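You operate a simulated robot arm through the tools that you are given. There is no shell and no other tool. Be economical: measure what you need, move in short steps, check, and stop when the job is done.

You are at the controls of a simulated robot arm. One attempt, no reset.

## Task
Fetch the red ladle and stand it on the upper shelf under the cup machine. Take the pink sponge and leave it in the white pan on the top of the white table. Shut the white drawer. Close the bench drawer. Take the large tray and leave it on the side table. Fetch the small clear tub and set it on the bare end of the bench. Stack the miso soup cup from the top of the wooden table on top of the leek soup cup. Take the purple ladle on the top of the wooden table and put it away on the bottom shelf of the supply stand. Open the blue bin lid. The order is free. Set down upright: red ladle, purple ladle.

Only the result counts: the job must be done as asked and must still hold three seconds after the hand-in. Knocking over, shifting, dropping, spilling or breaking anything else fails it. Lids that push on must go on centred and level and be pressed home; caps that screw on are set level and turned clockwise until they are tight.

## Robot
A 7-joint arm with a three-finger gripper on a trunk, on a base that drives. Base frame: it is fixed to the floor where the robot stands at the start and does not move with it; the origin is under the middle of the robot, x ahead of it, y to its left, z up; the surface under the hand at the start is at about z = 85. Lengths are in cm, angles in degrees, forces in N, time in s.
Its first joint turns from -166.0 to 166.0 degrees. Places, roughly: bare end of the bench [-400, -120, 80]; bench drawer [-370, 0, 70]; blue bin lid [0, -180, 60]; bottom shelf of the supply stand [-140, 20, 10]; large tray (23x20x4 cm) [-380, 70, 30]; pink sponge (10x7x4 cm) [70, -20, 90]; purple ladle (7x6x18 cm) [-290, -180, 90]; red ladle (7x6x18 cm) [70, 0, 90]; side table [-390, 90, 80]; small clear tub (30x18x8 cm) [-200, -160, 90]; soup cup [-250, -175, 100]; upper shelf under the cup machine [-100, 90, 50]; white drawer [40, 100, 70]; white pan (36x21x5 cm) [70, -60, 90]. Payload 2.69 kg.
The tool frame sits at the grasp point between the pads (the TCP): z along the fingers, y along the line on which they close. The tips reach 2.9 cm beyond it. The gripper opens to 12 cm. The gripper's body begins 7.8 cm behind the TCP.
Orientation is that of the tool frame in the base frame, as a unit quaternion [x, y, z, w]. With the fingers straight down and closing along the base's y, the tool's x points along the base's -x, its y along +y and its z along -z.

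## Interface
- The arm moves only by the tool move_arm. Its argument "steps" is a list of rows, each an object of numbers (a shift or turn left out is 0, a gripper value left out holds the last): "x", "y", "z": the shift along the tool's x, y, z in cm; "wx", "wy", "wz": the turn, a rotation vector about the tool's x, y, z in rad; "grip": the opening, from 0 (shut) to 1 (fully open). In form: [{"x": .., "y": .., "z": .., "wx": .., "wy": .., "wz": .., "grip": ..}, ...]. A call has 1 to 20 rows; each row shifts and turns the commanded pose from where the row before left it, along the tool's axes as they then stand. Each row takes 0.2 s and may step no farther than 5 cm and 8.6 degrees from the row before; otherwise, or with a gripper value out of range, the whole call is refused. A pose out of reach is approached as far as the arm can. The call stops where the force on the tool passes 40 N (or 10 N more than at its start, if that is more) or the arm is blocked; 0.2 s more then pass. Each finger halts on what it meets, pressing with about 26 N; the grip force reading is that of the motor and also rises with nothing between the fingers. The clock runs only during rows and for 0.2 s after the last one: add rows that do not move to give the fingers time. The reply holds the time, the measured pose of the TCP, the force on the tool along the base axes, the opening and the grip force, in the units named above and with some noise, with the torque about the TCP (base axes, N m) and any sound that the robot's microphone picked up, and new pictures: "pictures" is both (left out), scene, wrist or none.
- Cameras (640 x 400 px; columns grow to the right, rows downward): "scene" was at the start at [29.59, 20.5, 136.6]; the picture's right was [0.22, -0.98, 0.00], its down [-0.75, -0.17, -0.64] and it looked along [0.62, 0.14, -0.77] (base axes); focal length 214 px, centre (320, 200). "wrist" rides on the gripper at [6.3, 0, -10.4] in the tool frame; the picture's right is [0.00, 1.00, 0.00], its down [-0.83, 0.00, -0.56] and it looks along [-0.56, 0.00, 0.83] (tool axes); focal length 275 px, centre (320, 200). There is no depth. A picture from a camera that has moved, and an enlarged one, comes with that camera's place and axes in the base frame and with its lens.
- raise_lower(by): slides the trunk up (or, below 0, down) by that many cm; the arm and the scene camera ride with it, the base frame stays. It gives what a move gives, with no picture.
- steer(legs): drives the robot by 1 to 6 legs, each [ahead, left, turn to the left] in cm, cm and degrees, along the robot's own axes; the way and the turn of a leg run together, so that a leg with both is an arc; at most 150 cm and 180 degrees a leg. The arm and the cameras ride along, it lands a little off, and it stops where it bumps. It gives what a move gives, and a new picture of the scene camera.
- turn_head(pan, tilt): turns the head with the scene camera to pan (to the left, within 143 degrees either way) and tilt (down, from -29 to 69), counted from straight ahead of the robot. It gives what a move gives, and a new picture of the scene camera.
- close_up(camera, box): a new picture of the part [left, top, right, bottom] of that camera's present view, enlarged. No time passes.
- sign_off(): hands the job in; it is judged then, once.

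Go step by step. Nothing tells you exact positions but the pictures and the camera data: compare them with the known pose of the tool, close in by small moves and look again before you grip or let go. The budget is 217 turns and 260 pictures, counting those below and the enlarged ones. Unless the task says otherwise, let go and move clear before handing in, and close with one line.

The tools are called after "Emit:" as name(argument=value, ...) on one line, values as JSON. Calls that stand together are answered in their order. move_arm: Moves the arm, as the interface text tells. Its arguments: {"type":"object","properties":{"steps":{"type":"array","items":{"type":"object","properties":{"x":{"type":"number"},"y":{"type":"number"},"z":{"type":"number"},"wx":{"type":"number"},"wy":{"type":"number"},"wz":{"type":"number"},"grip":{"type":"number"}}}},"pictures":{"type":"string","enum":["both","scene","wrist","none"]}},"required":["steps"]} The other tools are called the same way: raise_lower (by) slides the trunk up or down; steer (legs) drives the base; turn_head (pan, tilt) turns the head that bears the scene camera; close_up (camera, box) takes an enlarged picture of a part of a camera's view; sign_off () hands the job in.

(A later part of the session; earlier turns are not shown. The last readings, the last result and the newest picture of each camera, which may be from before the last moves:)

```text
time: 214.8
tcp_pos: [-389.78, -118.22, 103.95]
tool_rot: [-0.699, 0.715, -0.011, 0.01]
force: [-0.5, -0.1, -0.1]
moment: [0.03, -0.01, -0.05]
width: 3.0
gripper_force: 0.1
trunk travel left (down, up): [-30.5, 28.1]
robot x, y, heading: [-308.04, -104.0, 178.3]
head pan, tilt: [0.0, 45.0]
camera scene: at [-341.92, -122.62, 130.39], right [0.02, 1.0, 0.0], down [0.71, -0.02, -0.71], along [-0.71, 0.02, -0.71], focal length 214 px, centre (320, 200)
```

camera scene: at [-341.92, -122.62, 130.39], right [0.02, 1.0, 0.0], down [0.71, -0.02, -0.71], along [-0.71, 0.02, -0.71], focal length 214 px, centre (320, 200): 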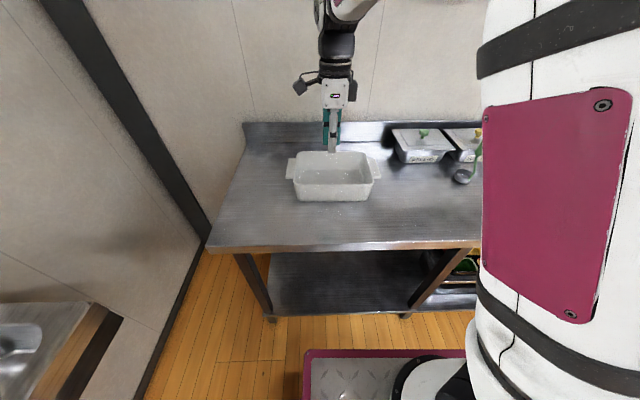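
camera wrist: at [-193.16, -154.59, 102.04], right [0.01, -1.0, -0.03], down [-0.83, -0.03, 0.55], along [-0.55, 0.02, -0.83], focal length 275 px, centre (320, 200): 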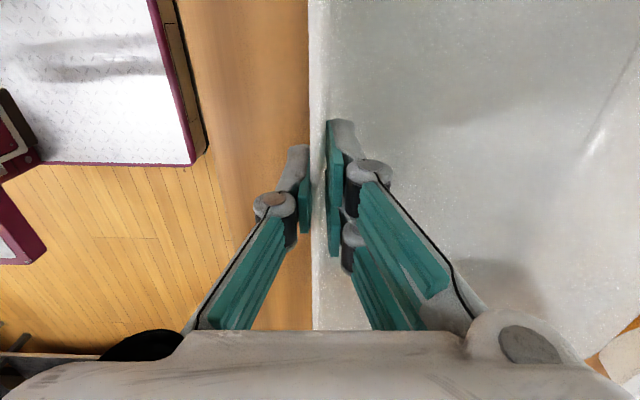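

The tub is set on the bare bench end. Next is the bench drawer near (-370,0,70): I'll back off and look to the right.

Emit:
steer(legs=[[-35, 0, 1.5], [0, -65, 0]])

Emit:
turn_head(pan=-25, tilt=30)

```text
time: 220.3
tcp_pos: [-354.22, -55.24, 103.82]
tool_rot: [0.712, -0.702, 0.011, -0.011]
force: [-0.4, -0.9, -0.3]
moment: [-0.03, 0.03, 0.01]
width: 3.02
gripper_force: 0.1
trunk travel left (down, up): [-30.5, 28.1]
robot x, y, heading: [-273.34, -38.4, -179.2]
head pan, tilt: [0.0, 45.0]
camera scene: at [-306.31, -57.77, 130.4], right [-0.01, 1.0, 0.0], down [0.71, 0.01, -0.71], along [-0.71, -0.01, -0.71], focal length 214 px, centre (320, 200)
```

scene: 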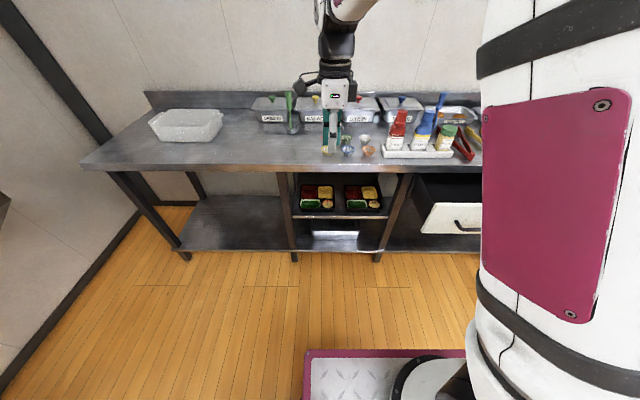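

```text
time: 221.2
tcp_pos: [-354.28, -55.2, 103.86]
tool_rot: [0.713, -0.701, 0.011, -0.011]
force: [0.3, 0.3, -0.5]
moment: [0.0, -0.01, 0.02]
width: 3.02
gripper_force: 0.1
trunk travel left (down, up): [-30.5, 28.1]
robot x, y, heading: [-273.31, -37.68, -179.1]
head pan, tilt: [-25.0, 30.0]
camera scene: at [-306.42, -53.95, 132.65], right [0.41, 0.91, 0.0], down [0.46, -0.21, -0.87], along [-0.79, 0.36, -0.5], focal length 214 px, centre (320, 200)
```

scene: 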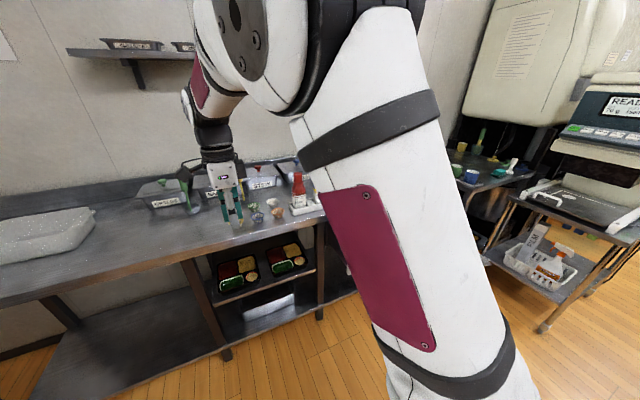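

The bench drawer front stands open at about x=-355, y -18…+15. I'll move right and set the tool to the 45° pushing pose.

Emit:
steer(legs=[[0, -36, -0.9]])

Emit:
move_arm(steps=[{"wz": -0.1428, "grip": 0}, {"wz": -0.1428}, {"wz": -0.1428}, {"wz": -0.1428}, {"wz": -0.1428}, {"wz": -0.1428}, {"wz": -0.1428}, {"wz": -0.1428}, {"wz": -0.1428}, {"wz": -0.1428}, {"wz": -0.1428}, {"wy": -0.131}, {"wy": -0.131}, {"wy": -0.131}, {"wy": -0.131}, {"wy": -0.131}, {"wy": -0.131}], pictures="none")

Emit:
turn_head(pan=0, tilt=45)

Emit:
close_up(camera="wrist", box=[0, 0, 640, 400])

```text
time: 223.5
tcp_pos: [-354.63, -18.77, 103.9]
tool_rot: [0.71, -0.704, 0.011, -0.011]
force: [-0.5, 0.2, -0.2]
moment: [0.0, 0.0, 0.01]
width: 2.99
gripper_force: 0.1
trunk travel left (down, up): [-30.5, 28.1]
robot x, y, heading: [-273.66, -2.3, -179.9]
head pan, tilt: [-25.0, 30.0]
camera scene: at [-306.8, -17.85, 132.66], right [0.42, 0.91, 0.0], down [0.45, -0.21, -0.87], along [-0.79, 0.36, -0.5], focal length 214 px, centre (320, 200)
```

scene: 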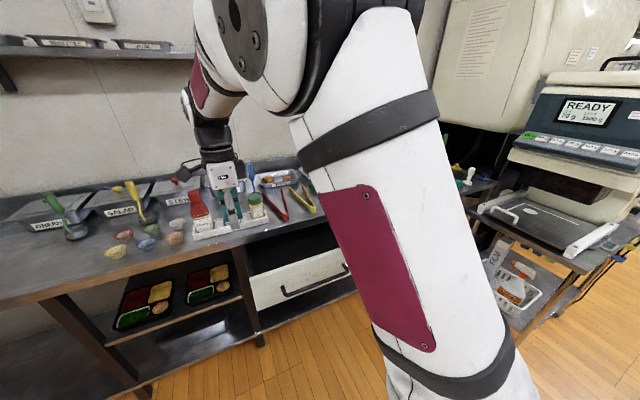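

```text
time: 227.1
tcp_pos: [-354.62, -18.82, 103.86]
tool_rot: [0.929, 0.003, -0.369, 0.003]
force: [0.0, 0.4, -0.4]
moment: [-0.01, -0.02, -0.03]
width: 0.0
gripper_force: 25.6
trunk travel left (down, up): [-30.5, 28.1]
robot x, y, heading: [-273.31, -2.35, -179.7]
head pan, tilt: [-25.0, 30.0]
```

```text
time: 228.0
tcp_pos: [-354.6, -18.77, 103.82]
tool_rot: [0.93, 0.003, -0.368, 0.002]
force: [0.0, 0.4, 0.0]
moment: [-0.01, 0.02, 0.0]
width: 0.0
gripper_force: 26.1
trunk travel left (down, up): [-30.5, 28.1]
robot x, y, heading: [-273.74, -2.18, -180.1]
head pan, tilt: [0.0, 45.0]
camera scene: at [-306.72, -21.67, 130.4], right [0.0, 1.0, 0.0], down [0.71, 0.0, -0.71], along [-0.71, 0.0, -0.71], focal length 214 px, centre (320, 200)
```

scene: 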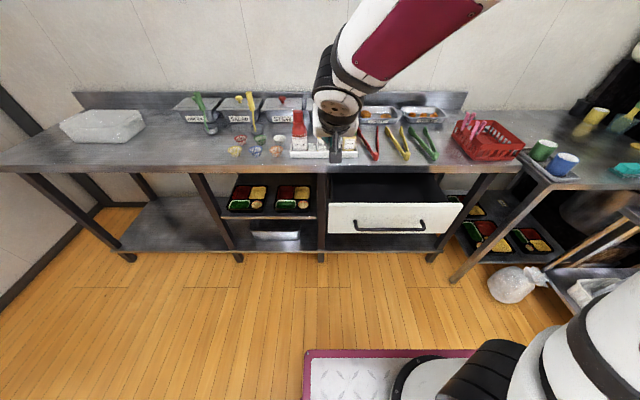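

```text
1.00 times, centred on (320, 200) of wrist (not enlarged: the box is as wide or as high as the picture)
camera zoom: at [-342.85, -18.82, 107.11], right [0.01, -1.0, 0.0], down [-0.22, 0.0, 0.97], along [-0.97, -0.01, -0.22], focal length 275 px, centre (320, 200)
```

zoom: 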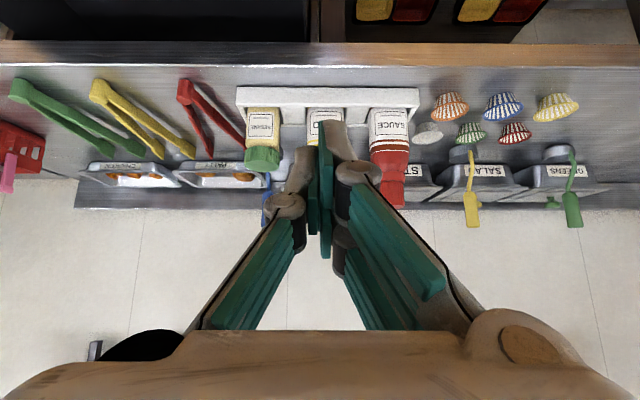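

Drawer front: y -19…+28, handle centred at y≈5, z≈69. Back off, align at y≈5, and lower to z≈76.

Emit:
steer(legs=[[-17, 0, 0]])

Emit:
move_arm(steps=[{"y": -4.8}, {"y": -4.8}, {"y": -4.8}, {"y": -4.8}, {"y": -4.8}], pictures="none")

Emit:
raise_lower(by=-28)

Emit:
close_up(camera="wrist", box=[0, 0, 640, 400])

```text
time: 229.5
tcp_pos: [-337.23, -19.04, 103.85]
tool_rot: [0.929, 0.004, -0.369, 0.003]
force: [0.5, 0.2, 1.0]
moment: [0.01, 0.0, -0.03]
width: 0.0
gripper_force: 25.9
trunk travel left (down, up): [-30.5, 28.1]
robot x, y, heading: [-256.64, -2.36, -179.5]
head pan, tilt: [0.0, 45.0]
camera scene: at [-289.35, -21.7, 130.39], right [-0.01, 1.0, 0.0], down [0.71, 0.01, -0.71], along [-0.71, -0.01, -0.71], focal length 214 px, centre (320, 200)
```

scene: 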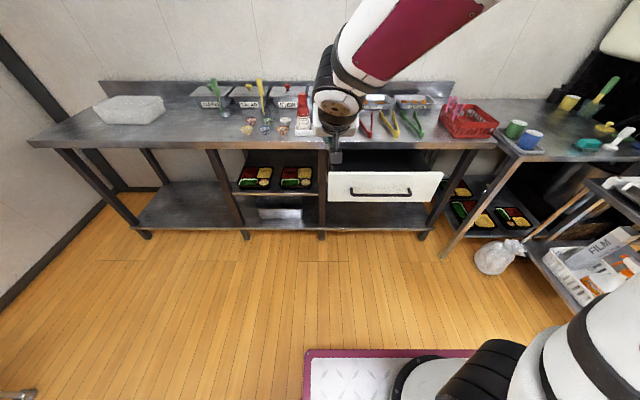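

```text
time: 230.7
tcp_pos: [-337.41, 5.0, 103.59]
tool_rot: [0.93, 0.001, -0.368, 0.004]
force: [-0.7, -0.3, -0.1]
moment: [0.03, -0.07, -0.01]
width: 0.0
gripper_force: 25.7
trunk travel left (down, up): [-30.5, 28.1]
robot x, y, heading: [-256.07, -2.27, -179.7]
head pan, tilt: [0.0, 45.0]
```

```text
time: 233.5
tcp_pos: [-337.64, 4.89, 75.87]
tool_rot: [0.93, 0.005, -0.369, 0.004]
force: [-0.2, 0.2, -0.4]
moment: [0.02, -0.01, 0.03]
width: 0.0
gripper_force: 26.1
trunk travel left (down, up): [-2.5, 56.1]
robot x, y, heading: [-256.27, -2.75, -179.8]
head pan, tilt: [0.0, 45.0]
```

```text
1.00 times, centred on (320, 200) of wrist (not enlarged: the box is as wide or as high as the picture)
camera zoom: at [-325.76, 5.03, 79.04], right [0.01, -1.0, 0.0], down [-0.22, 0.0, 0.97], along [-0.97, -0.01, -0.22], focal length 275 px, centre (320, 200)
```

zoom: 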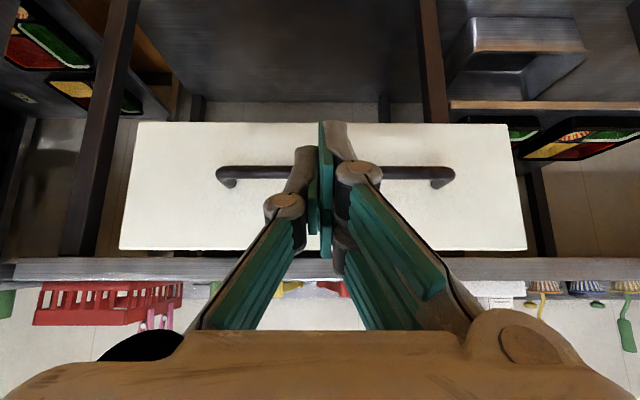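

Aligned above the handle, within the panel. Drive 15 cm ahead, then push with the arm.

Emit:
steer(legs=[[15, 0, 0]])

Emit:
move_arm(steps=[{"x": -1.4, "z": 1.4}, {"x": -1.4, "z": 1.4}, {"x": -1.4, "z": 1.4}, {"x": -1.4, "z": 1.4}, {"x": -0.7, "z": 0.7}, {"x": -0.7, "z": 0.7}, {"x": -0.7, "z": 0.7}, {"x": -0.7, "z": 0.7}, {"x": -0.7, "z": 0.7}, {"x": -0.7, "z": 0.7}, {"x": -0.7, "z": 0.7}, {"x": -0.7, "z": 0.7}, {"x": -0.7, "z": 0.7}, {"x": -0.7, "z": 0.7}, {"x": -0.7, "z": 0.7}, {"x": -0.7, "z": 0.7}], pictures="both")

```text
time: 234.9
tcp_pos: [-352.41, 4.9, 75.69]
tool_rot: [0.93, 0.005, -0.369, 0.003]
force: [0.0, 0.7, 0.2]
moment: [0.04, 0.0, -0.02]
width: 0.0
gripper_force: 26.8
trunk travel left (down, up): [-2.5, 56.1]
robot x, y, heading: [-271.28, -2.05, -179.6]
head pan, tilt: [0.0, 45.0]
camera scene: at [-308.76, -21.85, 102.38], right [-0.01, 1.0, 0.0], down [0.71, 0.01, -0.71], along [-0.71, -0.01, -0.71], focal length 214 px, centre (320, 200)
```

scene: 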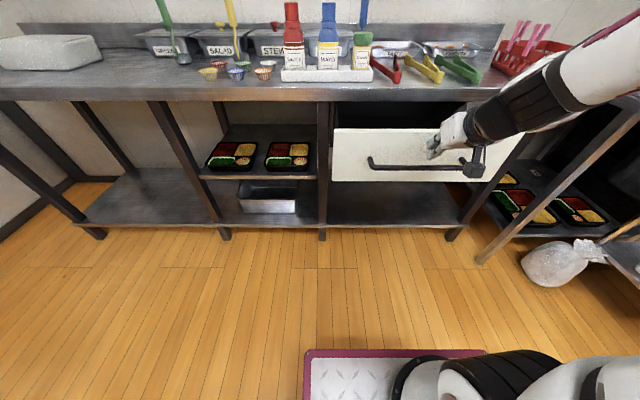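

```text
time: 238.3
tcp_pos: [-372.22, 4.62, 75.24]
tool_rot: [0.929, 0.004, -0.369, 0.003]
force: [-0.3, 0.2, -0.4]
moment: [0.01, -0.02, -0.01]
width: 0.0
gripper_force: 26.3
trunk travel left (down, up): [-2.5, 56.1]
robot x, y, heading: [-271.28, -2.59, -179.7]
head pan, tilt: [0.0, 45.0]
camera scene: at [-308.76, -21.85, 102.38], right [-0.01, 1.0, 0.0], down [0.71, 0.01, -0.71], along [-0.71, -0.01, -0.71], focal length 214 px, centre (320, 200)
camera wrist: at [-360.43, 4.71, 78.44], right [0.01, -1.0, 0.0], down [-0.22, 0.0, 0.97], along [-0.97, -0.01, -0.22], focal length 275 px, centre (320, 200)
```

scene: 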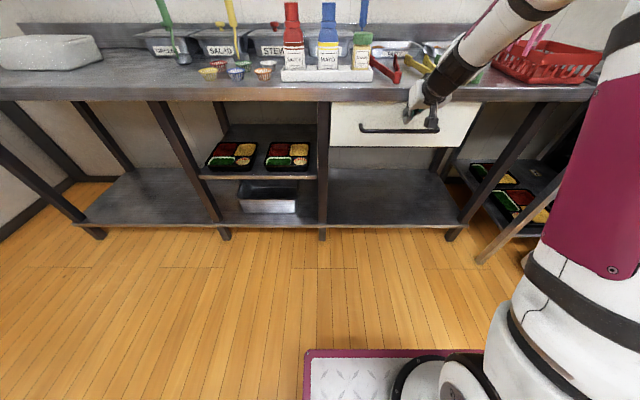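
wrist: 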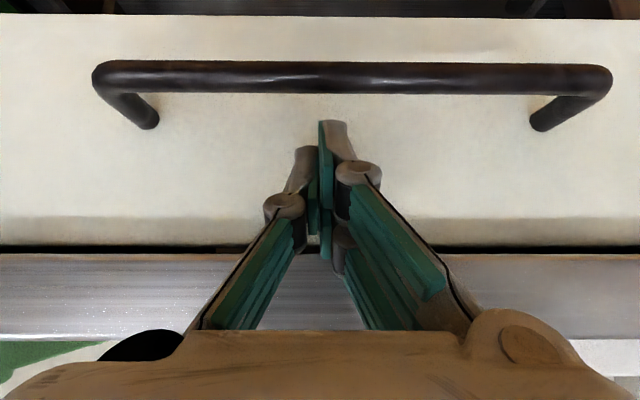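

Almost shut, with no resistance yet. Push until the force stops.

Emit:
move_arm(steps=[{"x": -0.6, "z": 0.6}, {"x": -0.6, "z": 0.6}, {"x": -0.6, "z": 0.6}, {"x": -0.6, "z": 0.6}, {"x": -0.6, "z": 0.6}, {"x": -0.6, "z": 0.6}], pictures="both")

```text
time: 238.7
tcp_pos: [-372.47, 4.71, 75.26]
tool_rot: [0.931, 0.006, -0.366, 0.004]
force: [20.7, -1.3, 9.5]
moment: [-0.06, 0.26, 0.1]
width: 0.0
gripper_force: 26.1
trunk travel left (down, up): [-2.5, 56.1]
robot x, y, heading: [-271.17, -2.59, -179.5]
head pan, tilt: [0.0, 45.0]
stopped in row 1: the force on the tool passed its limit at 59 N (the readings are from after the stop); the commanded pose is now the measured one
camera scene: at [-308.63, -21.85, 102.42], right [-0.01, 1.0, 0.0], down [0.71, 0.01, -0.71], along [-0.71, -0.01, -0.71], focal length 214 px, centre (320, 200)
camera wrist: at [-360.67, 4.77, 78.52], right [0.02, -1.0, 0.0], down [-0.23, 0.0, 0.97], along [-0.97, -0.02, -0.23], focal length 275 px, centre (320, 200)
```

scene: 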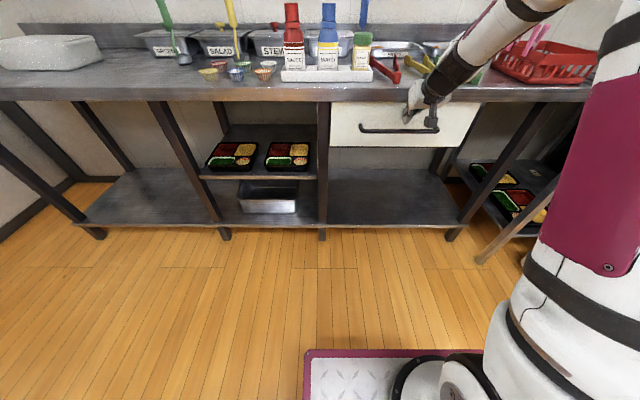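
wrist: 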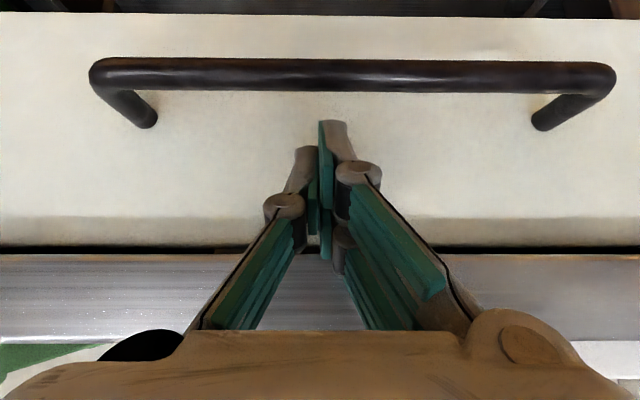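

The bench drawer is shut. Back off, raise, and look right at the side table and the tray beneath.

Emit:
steer(legs=[[-35, 0, 0]])

Emit:
raise_lower(by=25)

Emit:
steer(legs=[[0, -45, 0]])

Emit:
turn_head(pan=-10, tilt=40)

```text
time: 240.9
tcp_pos: [-337.66, 4.89, 75.1]
tool_rot: [0.931, 0.007, -0.365, 0.004]
force: [0.0, -1.0, 0.3]
moment: [-0.02, 0.0, 0.05]
width: 0.0
gripper_force: 25.4
trunk travel left (down, up): [-2.5, 56.1]
robot x, y, heading: [-235.77, -2.0, -179.4]
head pan, tilt: [0.0, 45.0]
camera scene: at [-273.81, -21.6, 102.38], right [-0.01, 1.0, 0.0], down [0.71, 0.01, -0.71], along [-0.71, -0.01, -0.71], focal length 214 px, centre (320, 200)
```

scene: 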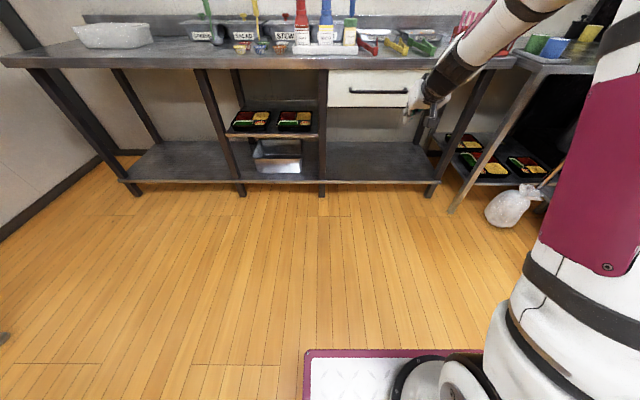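

```text
time: 243.5
tcp_pos: [-337.64, 4.81, 100.14]
tool_rot: [0.931, 0.006, -0.365, 0.004]
force: [-0.5, 0.9, 0.8]
moment: [0.01, -0.01, -0.02]
width: 0.0
gripper_force: 26.1
trunk travel left (down, up): [-27.5, 31.1]
robot x, y, heading: [-236.42, -2.11, -179.7]
head pan, tilt: [0.0, 45.0]
```

```text
time: 245.4
tcp_pos: [-338.2, 30.02, 100.0]
tool_rot: [0.931, -0.013, -0.365, -0.004]
force: [0.0, 0.8, -0.4]
moment: [0.04, 0.0, 0.0]
width: 0.01
gripper_force: 25.6
trunk travel left (down, up): [-27.5, 31.1]
robot x, y, heading: [-237.23, 18.76, 178.1]
head pan, tilt: [0.0, 45.0]
stopped in leg 1: the robot was blocked; the commanded pose is now the measured one
camera scene: at [-272.2, 0.74, 127.42], right [0.04, 1.0, 0.0], down [0.71, -0.03, -0.71], along [-0.71, 0.03, -0.71], focal length 214 px, centre (320, 200)
```

scene: 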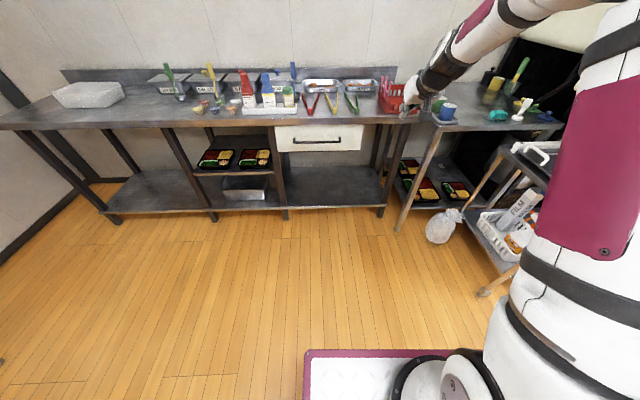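

```text
time: 246.1
tcp_pos: [-338.26, 29.88, 99.95]
tool_rot: [0.931, -0.013, -0.364, -0.002]
force: [0.3, 0.3, 0.2]
moment: [0.0, -0.05, -0.02]
width: 0.01
gripper_force: 26.1
trunk travel left (down, up): [-27.5, 31.1]
robot x, y, heading: [-237.14, 18.84, 177.9]
head pan, tilt: [-10.0, 40.0]
camera scene: at [-272.39, 2.22, 128.14], right [0.21, 0.98, 0.0], down [0.63, -0.13, -0.77], along [-0.75, 0.16, -0.64], focal length 214 px, centre (320, 200)
```

scene: 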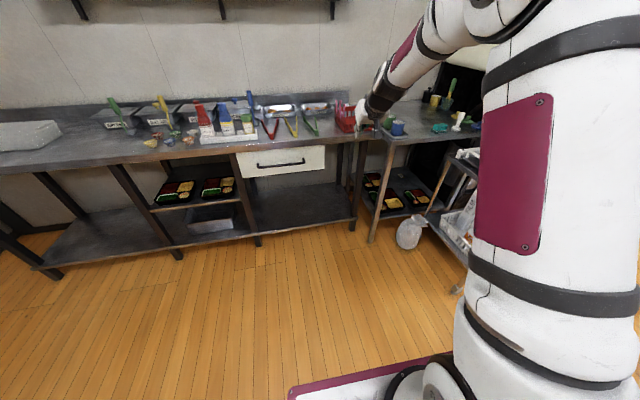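

I was blocked by the island's side on my right. Look right to see where the island ends and what stands near the side table.

Emit:
steer(legs=[[0, 6, 2]])

Emit:
turn_head(pan=-75, tilt=30)

Emit:
turn_head(pan=-120, tilt=35)

```text
time: 247.1
tcp_pos: [-338.67, 20.37, 100.15]
tool_rot: [0.931, 0.004, -0.366, 0.003]
force: [-0.4, -0.7, 1.0]
moment: [0.01, 0.01, 0.0]
width: 0.01
gripper_force: 26.1
trunk travel left (down, up): [-27.5, 31.1]
robot x, y, heading: [-237.52, 12.53, -180.0]
head pan, tilt: [-10.0, 40.0]
camera scene: at [-271.89, -5.04, 128.14], right [0.17, 0.98, 0.0], down [0.63, -0.11, -0.77], along [-0.75, 0.13, -0.64], focal length 214 px, centre (320, 200)
```

scene: 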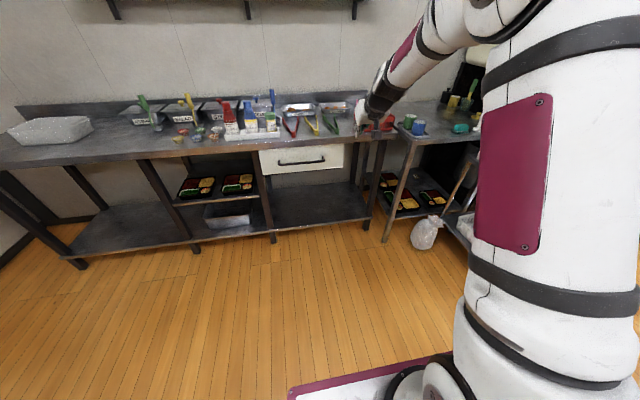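

```text
time: 248.4
tcp_pos: [-338.67, 20.37, 99.94]
tool_rot: [0.931, 0.003, -0.364, 0.002]
force: [-0.3, -0.3, 0.0]
moment: [-0.03, 0.01, -0.02]
width: 0.0
gripper_force: 26.0
trunk travel left (down, up): [-27.5, 31.1]
robot x, y, heading: [-237.46, 12.6, -180.1]
head pan, tilt: [-75.0, 30.0]
camera scene: at [-265.87, 2.22, 129.68], right [0.97, 0.26, 0.0], down [0.13, -0.48, -0.87], along [-0.22, 0.84, -0.5], focal length 214 px, centre (320, 200)
```

scene: 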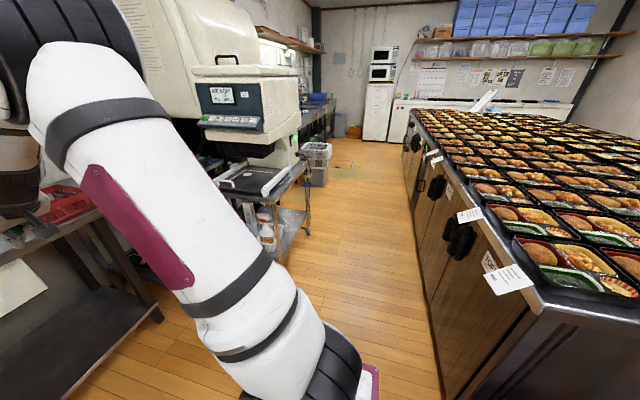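

```text
time: 249.6
tcp_pos: [-338.58, 20.27, 100.02]
tool_rot: [0.931, 0.003, -0.365, 0.003]
force: [-0.7, -0.5, 0.1]
moment: [0.0, -0.02, -0.04]
width: 0.0
gripper_force: 25.9
trunk travel left (down, up): [-27.5, 31.1]
robot x, y, heading: [-236.85, 12.82, -180.3]
head pan, tilt: [-120.0, 35.0]
camera scene: at [-259.13, 1.12, 128.9], right [0.87, -0.5, 0.0], down [-0.29, -0.5, -0.82], along [0.41, 0.71, -0.57], focal length 214 px, centre (320, 200)
```

scene: 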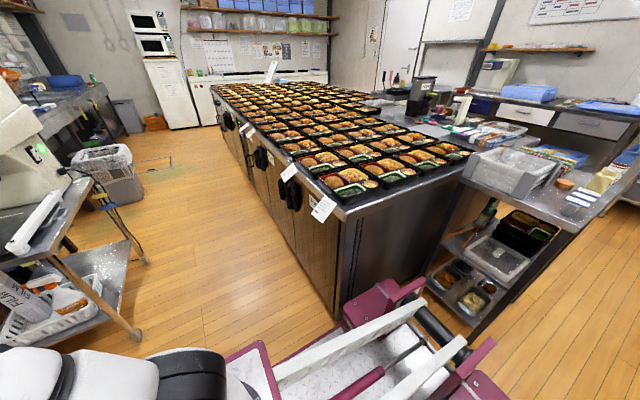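

The island's west corner is at about (-229,41). Let me zoom on the shelf under the side table.

Emit:
turn_head(pan=-25, tilt=35)

Emit:
close_up(camera="scene", box=[260, 100, 460, 225])

```text
time: 251.3
tcp_pos: [-338.67, 20.33, 100.12]
tool_rot: [0.931, 0.003, -0.365, 0.003]
force: [0.5, 0.3, -0.3]
moment: [0.02, 0.0, -0.05]
width: 0.0
gripper_force: 25.9
trunk travel left (down, up): [-27.5, 31.1]
robot x, y, heading: [-237.32, 12.71, -179.7]
head pan, tilt: [-25.0, 35.0]
camera scene: at [-271.5, -2.79, 128.9], right [0.42, 0.91, 0.0], down [0.52, -0.24, -0.82], along [-0.74, 0.35, -0.57], focal length 214 px, centre (320, 200)
```

scene: 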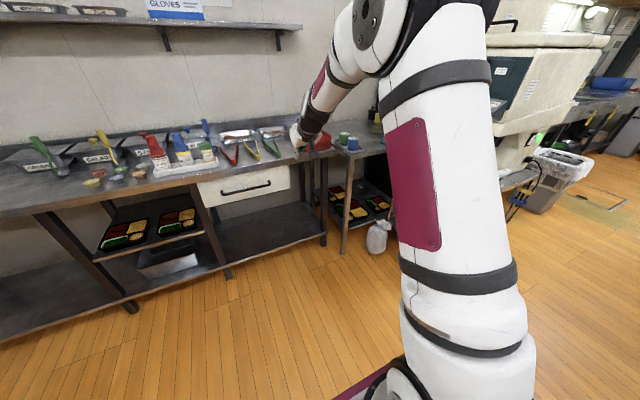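

```text
3.20 times, centred on (360, 162) of scene
camera zoom: at [-271.5, -2.79, 128.9], right [0.42, 0.91, 0.0], down [0.52, -0.24, -0.82], along [-0.74, 0.35, -0.57], focal length 686 px, centre (192, 320)
```

zoom: 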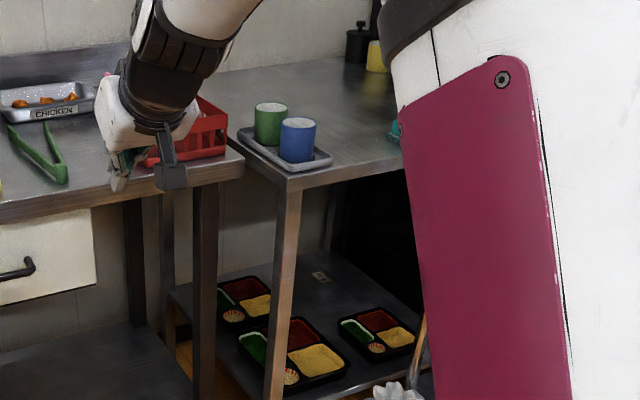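

The large tray is the front one on the shelf under the side table, around (-376,73,30). Retract the arm, raise it, drive to about (-295,52), and roll the tool for an edge pinch.

Emit:
move_arm(steps=[{"x": 3.5, "z": -3.5}, {"x": 3.5, "z": -3.5}, {"x": 3.5, "z": -3.5}, {"x": 3.5, "z": -3.5}, {"x": 2, "z": -2}, {"wz": 0.1428}, {"wz": 0.1428}, {"wz": 0.1428}, {"wz": 0.1428}, {"wz": 0.1428}, {"wz": 0.1428}, {"wz": 0.1428}, {"wz": 0.1428}, {"wz": 0.1428}, {"wz": 0.1428}, {"wz": 0.1428}, {"wx": 0.13}, {"wx": 0.13}], pictures="none")

Emit:
steer(legs=[[55, 0, 0], [0, -38, 0]])

Emit:
turn_head(pan=0, tilt=50)

```text
time: 255.1
tcp_pos: [-315.96, 20.51, 100.91]
tool_rot: [0.689, -0.684, -0.168, 0.172]
force: [0.4, 0.4, 0.5]
moment: [-0.01, 0.02, -0.02]
width: 0.0
gripper_force: 25.6
trunk travel left (down, up): [-27.5, 31.1]
robot x, y, heading: [-237.08, 12.81, -179.8]
head pan, tilt: [-25.0, 35.0]
```

```text
time: 260.3
tcp_pos: [-371.39, 60.72, 100.89]
tool_rot: [-0.684, 0.689, 0.169, -0.171]
force: [0.0, -0.6, 0.8]
moment: [0.01, 0.02, -0.03]
width: 0.01
gripper_force: 26.1
trunk travel left (down, up): [-27.5, 31.1]
robot x, y, heading: [-292.8, 51.55, 178.8]
head pan, tilt: [-25.0, 35.0]
camera scene: at [-327.33, 36.69, 128.9], right [0.44, 0.9, 0.0], down [0.52, -0.25, -0.82], along [-0.74, 0.36, -0.57], focal length 214 px, centre (320, 200)
```

scene: 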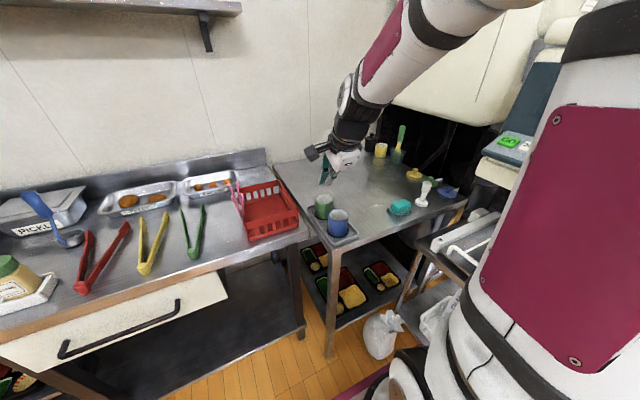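

```text
time: 261.2
tcp_pos: [-371.52, 60.75, 101.02]
tool_rot: [-0.684, 0.689, 0.169, -0.171]
force: [0.4, -0.8, 0.4]
moment: [0.03, -0.02, 0.0]
width: 0.0
gripper_force: 25.4
trunk travel left (down, up): [-27.5, 31.1]
robot x, y, heading: [-292.89, 51.67, 178.9]
head pan, tilt: [0.0, 50.0]
camera scene: at [-327.12, 32.97, 126.73], right [0.02, 1.0, 0.0], down [0.77, -0.01, -0.64], along [-0.64, 0.01, -0.77], focal length 214 px, centre (320, 200)
```

scene: 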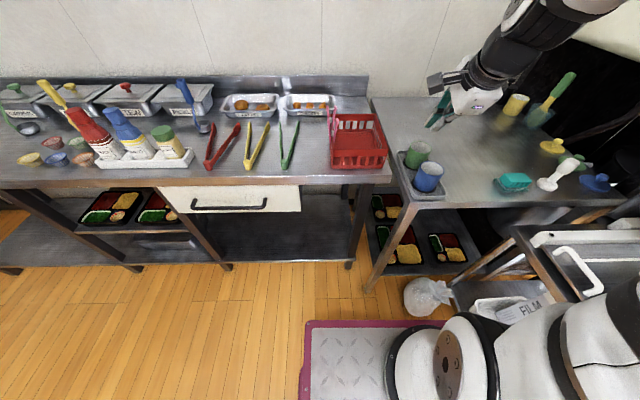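

The side table has free space around (-400,84). I'll bring the hand back in front of the table edge, lower it, and look at the tray with the wrist camera.

Emit:
move_arm(steps=[{"z": -2.25, "y": -3.9}, {"z": -2.25, "y": -3.9}, {"z": -2.25, "y": -3.9}, {"z": -2.25, "y": -3.9}, {"x": -4}, {"x": -4}, {"x": -4}], pictures="none")

Emit:
raise_lower(by=-27)

Emit:
move_arm(steps=[{"z": 4, "y": -2.3}, {"z": 4, "y": -2.3}, {"z": 4, "y": -2.3}, {"z": 4, "y": -2.3}, {"z": 4, "y": -2.3, "grip": 0.3}], pictures="both")

```text
time: 262.8
tcp_pos: [-353.44, 72.55, 101.47]
tool_rot: [-0.684, 0.688, 0.169, -0.172]
force: [-0.3, 0.4, 0.0]
moment: [0.03, 0.03, 0.03]
width: 0.0
gripper_force: 26.3
trunk travel left (down, up): [-27.5, 31.1]
robot x, y, heading: [-292.6, 51.54, 179.1]
head pan, tilt: [0.0, 50.0]
```

```text
time: 265.6
tcp_pos: [-353.36, 72.63, 74.55]
tool_rot: [-0.683, 0.69, 0.171, -0.171]
force: [0.3, 0.3, 0.7]
moment: [-0.01, 0.01, -0.01]
width: 0.0
gripper_force: 26.2
trunk travel left (down, up): [-0.5, 58.1]
robot x, y, heading: [-292.71, 51.43, 179.1]
head pan, tilt: [0.0, 50.0]
```

```text
time: 266.8
tcp_pos: [-355.06, 76.92, 53.2]
tool_rot: [-0.683, 0.69, 0.168, -0.171]
force: [-0.8, 0.0, 0.5]
moment: [-0.02, -0.01, 0.02]
width: 3.61
gripper_force: 0.2
out of reach, approached as far as the arm can: row 2, 3, 4, 5
trunk travel left (down, up): [-0.5, 58.1]
robot x, y, heading: [-293.15, 51.53, 178.8]
head pan, tilt: [0.0, 50.0]
camera scene: at [-330.29, 33.0, 99.74], right [0.02, 1.0, 0.0], down [0.77, -0.01, -0.64], along [-0.64, 0.01, -0.77], focal length 214 px, centre (320, 200)
camera wrist: at [-350.2, 70.43, 62.48], right [-0.88, 0.0, 0.47], down [0.26, 0.83, 0.49], along [-0.39, 0.55, -0.74], focal length 275 px, centre (320, 200)
```

scene: 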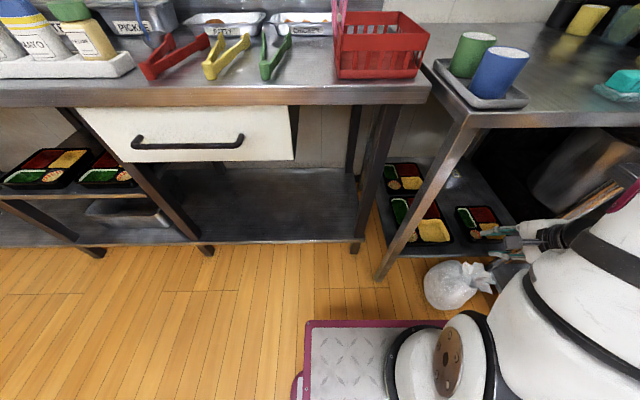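
wrist: 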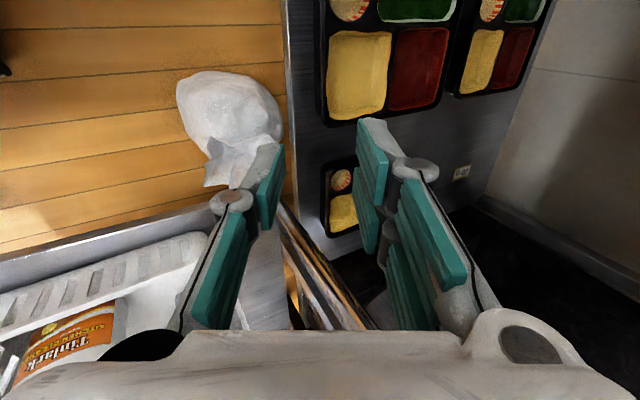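

The tray spans about x -367…-387 and y 58…82. Zoom in on its rim.

Emit:
close_up(camera="wrist", box=[280, 0, 560, 175])

Emit:
close_up(camera="scene", box=[370, 150, 530, 250])

```text
2.29 times, centred on (420, 88) of wrist
camera zoom: at [-350.2, 70.43, 62.48], right [-0.88, 0.0, 0.47], down [0.26, 0.83, 0.49], along [-0.39, 0.55, -0.74], focal length 629 px, centre (91, 457)
```

zoom: 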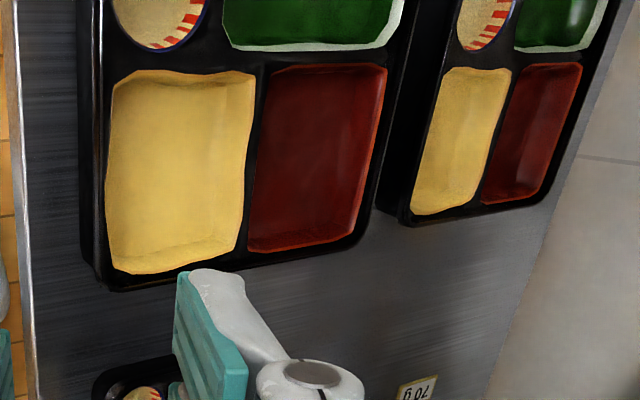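

```text
4.00 times, centred on (450, 200) of scene
camera zoom: at [-330.29, 33.0, 99.74], right [0.02, 1.0, 0.0], down [0.77, -0.01, -0.64], along [-0.64, 0.01, -0.77], focal length 858 px, centre (-200, 200)
```

zoom: 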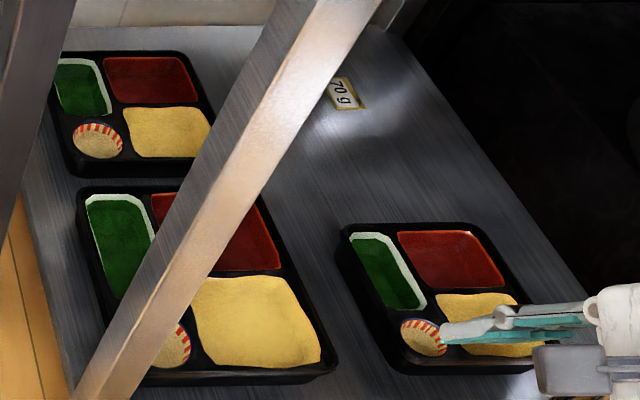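

The compartments are recessed, so I can pinch the front wall at y≈70.5 beside the yellow compartment. Move to just above it.

Emit:
move_arm(steps=[{"x": 1.6, "y": 1.2, "z": 3.9}, {"x": 1.6, "y": 1.2, "z": 3.9}, {"x": 1.6, "y": 1.2, "z": 3.0}], pictures="wrist")

```text
time: 267.6
tcp_pos: [-363.64, 71.85, 45.22]
tool_rot: [-0.683, 0.689, 0.17, -0.171]
force: [1.1, 0.4, -1.0]
moment: [-0.02, -0.02, -0.01]
width: 3.59
gripper_force: 0.0
trunk travel left (down, up): [-0.5, 58.1]
robot x, y, heading: [-292.97, 51.9, 179.0]
head pan, tilt: [0.0, 50.0]
camera wrist: at [-358.7, 65.52, 54.54], right [-0.88, 0.0, 0.47], down [0.26, 0.83, 0.49], along [-0.39, 0.56, -0.74], focal length 275 px, centre (320, 200)
```

wrist: 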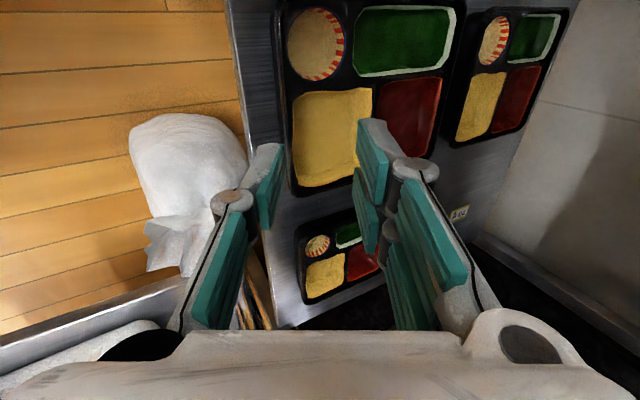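

Rim height works out at about z=30, and the yellow compartment runs from y≈71 to 80. I'll pinch at y≈73 with a steeper tilt.

Emit:
move_arm(steps=[{"wx": 0.0875}, {"wx": 0.0875}, {"x": -0.6, "y": 0.27, "z": 3.9}, {"x": -0.6, "y": 0.27, "z": 3.9}], pictures="wrist")

```text
time: 268.8
tcp_pos: [-365.38, 74.3, 41.55]
tool_rot: [-0.681, 0.709, 0.138, -0.121]
force: [-0.6, 0.9, -1.3]
moment: [-0.06, 0.01, 0.01]
width: 3.58
gripper_force: 0.1
trunk travel left (down, up): [-0.5, 58.1]
robot x, y, heading: [-291.39, 51.48, 178.7]
head pan, tilt: [0.0, 50.0]
stopped in row 4: the arm was blocked; the commanded pose is now the measured one
camera wrist: at [-361.74, 67.61, 51.05], right [-0.93, 0.03, 0.36], down [0.23, 0.81, 0.53], along [-0.28, 0.58, -0.76], focal length 275 px, centre (320, 200)
```

wrist: 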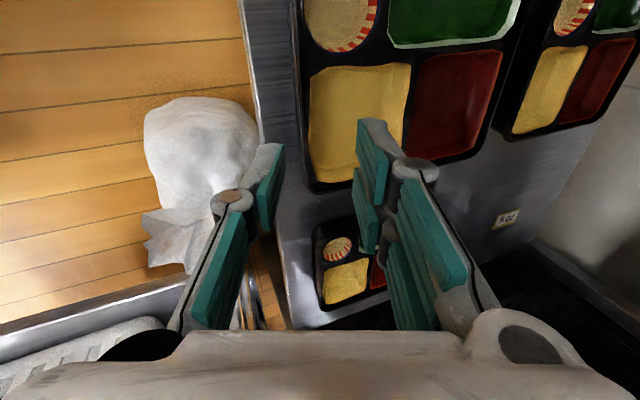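

The arm got blocked. Check the scene for what it touches.

Emit:
turn_head(pan=-30, tilt=45)

```text
time: 269.7
tcp_pos: [-364.93, 74.16, 41.37]
tool_rot: [-0.683, 0.709, 0.132, -0.12]
force: [-0.6, -0.6, -0.3]
moment: [-0.03, -0.02, -0.01]
width: 3.61
gripper_force: 0.1
trunk travel left (down, up): [-0.5, 58.1]
robot x, y, heading: [-291.45, 51.28, 179.1]
head pan, tilt: [-30.0, 45.0]
camera scene: at [-327.18, 36.62, 100.81], right [0.51, 0.86, 0.0], down [0.6, -0.36, -0.71], along [-0.61, 0.36, -0.7], focal length 214 px, centre (320, 200)
```

scene: 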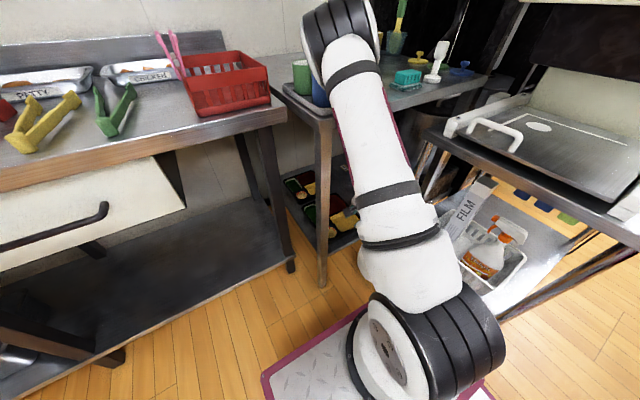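

The elbow hangs over the side table's edge near the cups. I'll back straight off, raise the trunk, and then approach from further left with the arm stretched lower.

Emit:
steer(legs=[[-8.5, 0, 0]])

Emit:
raise_lower(by=30)

Emit:
turn_head(pan=-25, tilt=45)

```text
time: 270.8
tcp_pos: [-357.37, 74.15, 39.63]
tool_rot: [-0.687, 0.707, 0.123, -0.114]
force: [-0.2, -0.8, -0.5]
moment: [0.01, 0.01, -0.03]
width: 3.6
gripper_force: 0.1
trunk travel left (down, up): [-0.5, 58.1]
robot x, y, heading: [-283.51, 51.36, 178.6]
head pan, tilt: [-30.0, 45.0]
camera scene: at [-320.13, 36.7, 100.43], right [0.51, 0.86, 0.0], down [0.61, -0.36, -0.71], along [-0.61, 0.36, -0.71], focal length 214 px, centre (320, 200)
```

scene: 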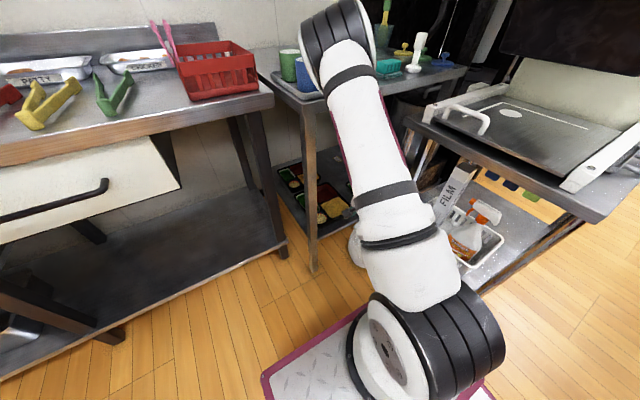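

```text
time: 273.8
tcp_pos: [-357.44, 73.79, 69.64]
tool_rot: [-0.687, 0.707, 0.123, -0.114]
force: [-0.6, -0.5, 0.1]
moment: [-0.01, -0.02, 0.0]
width: 3.58
gripper_force: 0.2
trunk travel left (down, up): [-30.5, 28.1]
robot x, y, heading: [-283.05, 50.89, 179.2]
head pan, tilt: [-30.0, 45.0]
```

```text
time: 274.4
tcp_pos: [-357.31, 73.99, 69.6]
tool_rot: [-0.687, 0.707, 0.123, -0.114]
force: [-0.3, -0.5, -0.6]
moment: [0.03, -0.02, -0.01]
width: 3.6
gripper_force: 0.1
trunk travel left (down, up): [-30.5, 28.1]
robot x, y, heading: [-283.36, 51.19, 179.2]
head pan, tilt: [-25.0, 45.0]
camera scene: at [-316.14, 36.01, 130.4], right [0.44, 0.9, 0.0], down [0.64, -0.31, -0.71], along [-0.64, 0.31, -0.71], focal length 214 px, centre (320, 200)
```

scene: 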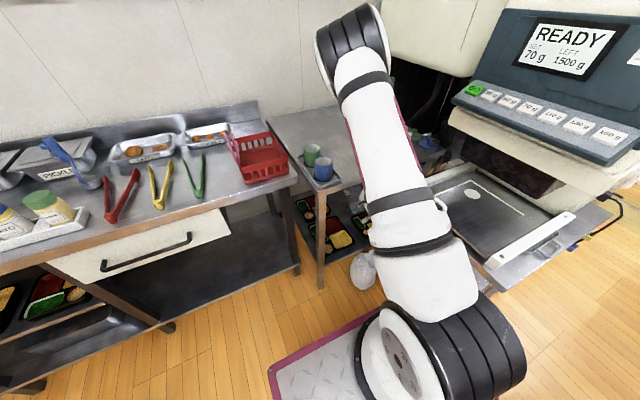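

Cups and drawer look fine. Now strafe left 40 cm, then stretch the arm to the right while lowering.

Emit:
steer(legs=[[0, 40, 0.8]])

Emit:
move_arm(steps=[{"x": -4.5}, {"x": -4.5}, {"x": -4.5}, {"x": -4.5}, {"x": -4.5}, {"x": -4.5}, {"x": -4.5}, {"x": -4.5}], pictures="scene")

```text
time: 276.9
tcp_pos: [-358.07, 32.47, 69.59]
tool_rot: [-0.692, 0.702, 0.122, -0.114]
force: [0.1, 0.2, 0.2]
moment: [0.05, 0.0, 0.03]
width: 3.59
gripper_force: 0.1
trunk travel left (down, up): [-30.5, 28.1]
robot x, y, heading: [-283.64, 10.98, 179.9]
head pan, tilt: [-25.0, 45.0]
camera scene: at [-316.27, -4.85, 130.4], right [0.42, 0.91, 0.0], down [0.64, -0.3, -0.71], along [-0.64, 0.3, -0.71], focal length 214 px, centre (320, 200)
```

scene: 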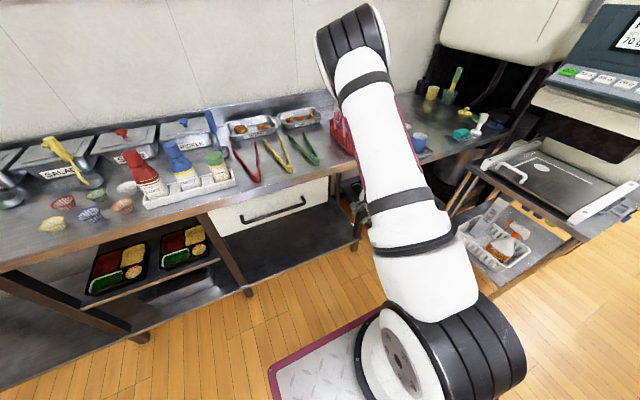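

```text
time: 278.8
tcp_pos: [-357.63, 68.51, 69.9]
tool_rot: [-0.693, 0.701, 0.122, -0.116]
force: [-0.4, -0.7, 0.0]
moment: [0.05, -0.05, -0.02]
width: 3.58
gripper_force: 0.1
trunk travel left (down, up): [-30.5, 28.1]
robot x, y, heading: [-283.39, 10.7, 180.0]
head pan, tilt: [-25.0, 45.0]
camera scene: at [-316.26, -4.89, 130.39], right [0.42, 0.91, 0.0], down [0.64, -0.3, -0.71], along [-0.64, 0.3, -0.71], focal length 214 px, centre (320, 200)
```

scene: 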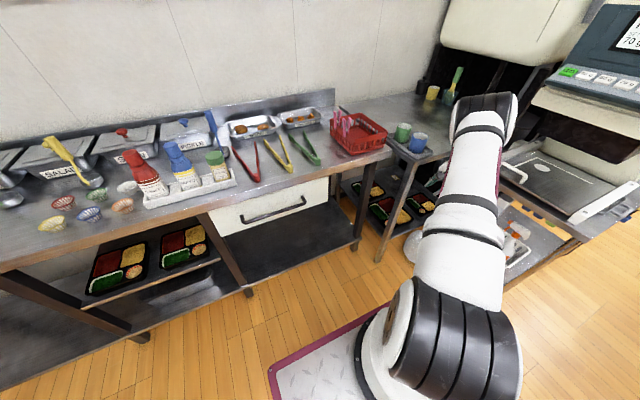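

The elbow is now clear of the table. Lower the trunk 30 and view.

Emit:
raise_lower(by=-30)

Emit:
close_up(camera="wrist", box=[0, 0, 640, 400])

Emit:
close_up(camera="scene", box=[0, 0, 640, 400])

```text
time: 281.8
tcp_pos: [-357.49, 68.54, 39.92]
tool_rot: [-0.692, 0.702, 0.122, -0.114]
force: [-0.6, 0.6, 0.4]
moment: [0.03, -0.01, -0.02]
width: 3.6
gripper_force: 0.1
trunk travel left (down, up): [-0.5, 58.1]
robot x, y, heading: [-283.54, 10.81, 179.7]
head pan, tilt: [-25.0, 45.0]
```

```text
1.00 times, centred on (320, 200) of wrist (not enlarged: the box is as wide or as high as the picture)
camera zoom: at [-354.08, 61.88, 49.64], right [-0.94, 0.01, 0.33], down [0.19, 0.82, 0.53], along [-0.27, 0.57, -0.78], focal length 275 px, centre (320, 200)
```

zoom: 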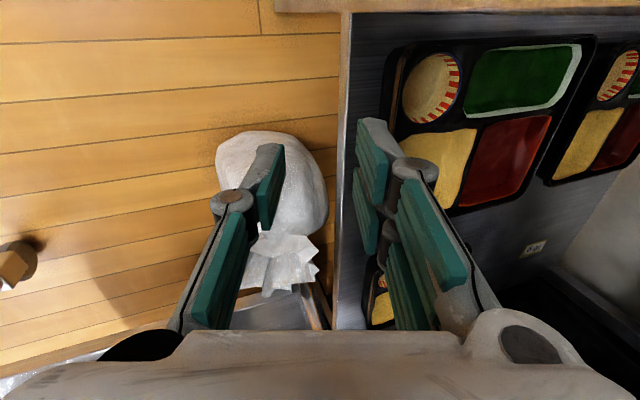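

```text
1.00 times, centred on (320, 200) of scene (not enlarged: the box is as wide or as high as the picture)
camera zoom: at [-320.6, -4.83, 100.44], right [0.42, 0.91, 0.0], down [0.64, -0.3, -0.71], along [-0.64, 0.3, -0.71], focal length 214 px, centre (320, 200)
```

zoom: 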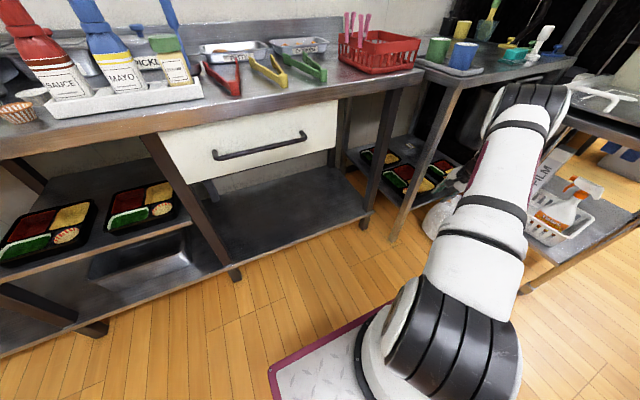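

Emit:
move_arm(steps=[{"x": -2.5, "y": 4.1, "z": 1.45}, {"x": -2.5, "y": 4.1, "z": 1.45}], pictures="both")

```text
refused: row 1 steps farther than a row can; nothing moved
```

Emit:
move_arm(steps=[{"x": -1.7, "y": 2.75, "z": 0.97}, {"x": -1.7, "y": 2.75, "z": 0.97}, {"x": -1.6, "y": 2.75, "z": 0.97}], pictures="both")

```text
time: 282.6
tcp_pos: [-366.08, 73.67, 40.0]
tool_rot: [-0.692, 0.702, 0.123, -0.114]
force: [0.3, 0.1, 1.3]
moment: [-0.07, 0.01, 0.0]
width: 3.59
gripper_force: 0.0
trunk travel left (down, up): [-0.5, 58.1]
robot x, y, heading: [-283.85, 10.76, 180.0]
head pan, tilt: [-25.0, 45.0]
camera scene: at [-320.59, -4.84, 100.44], right [0.42, 0.91, 0.0], down [0.64, -0.3, -0.71], along [-0.64, 0.3, -0.71], focal length 214 px, centre (320, 200)
camera wrist: at [-362.69, 67.05, 49.76], right [-0.94, 0.01, 0.33], down [0.19, 0.82, 0.53], along [-0.27, 0.57, -0.78], focal length 275 px, centre (320, 200)
```

scene: 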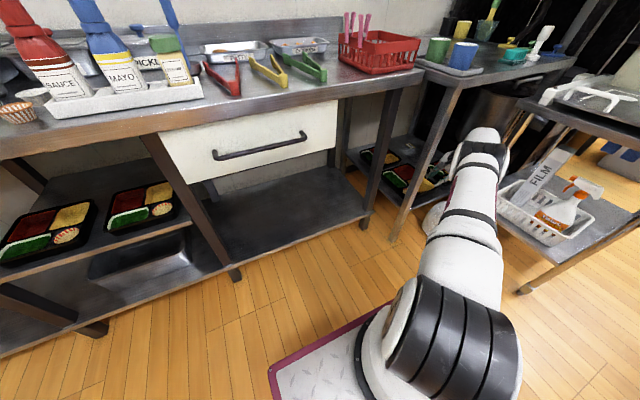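
wrist: 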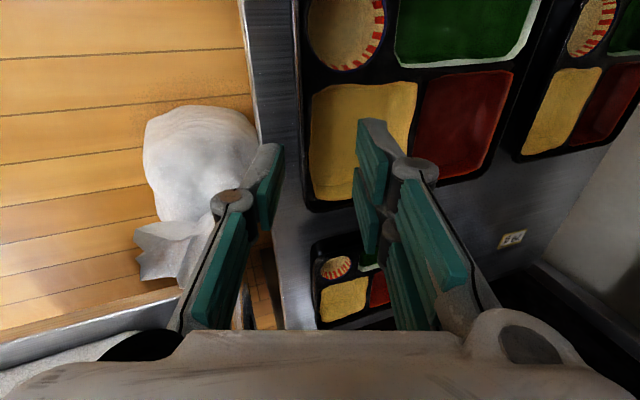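

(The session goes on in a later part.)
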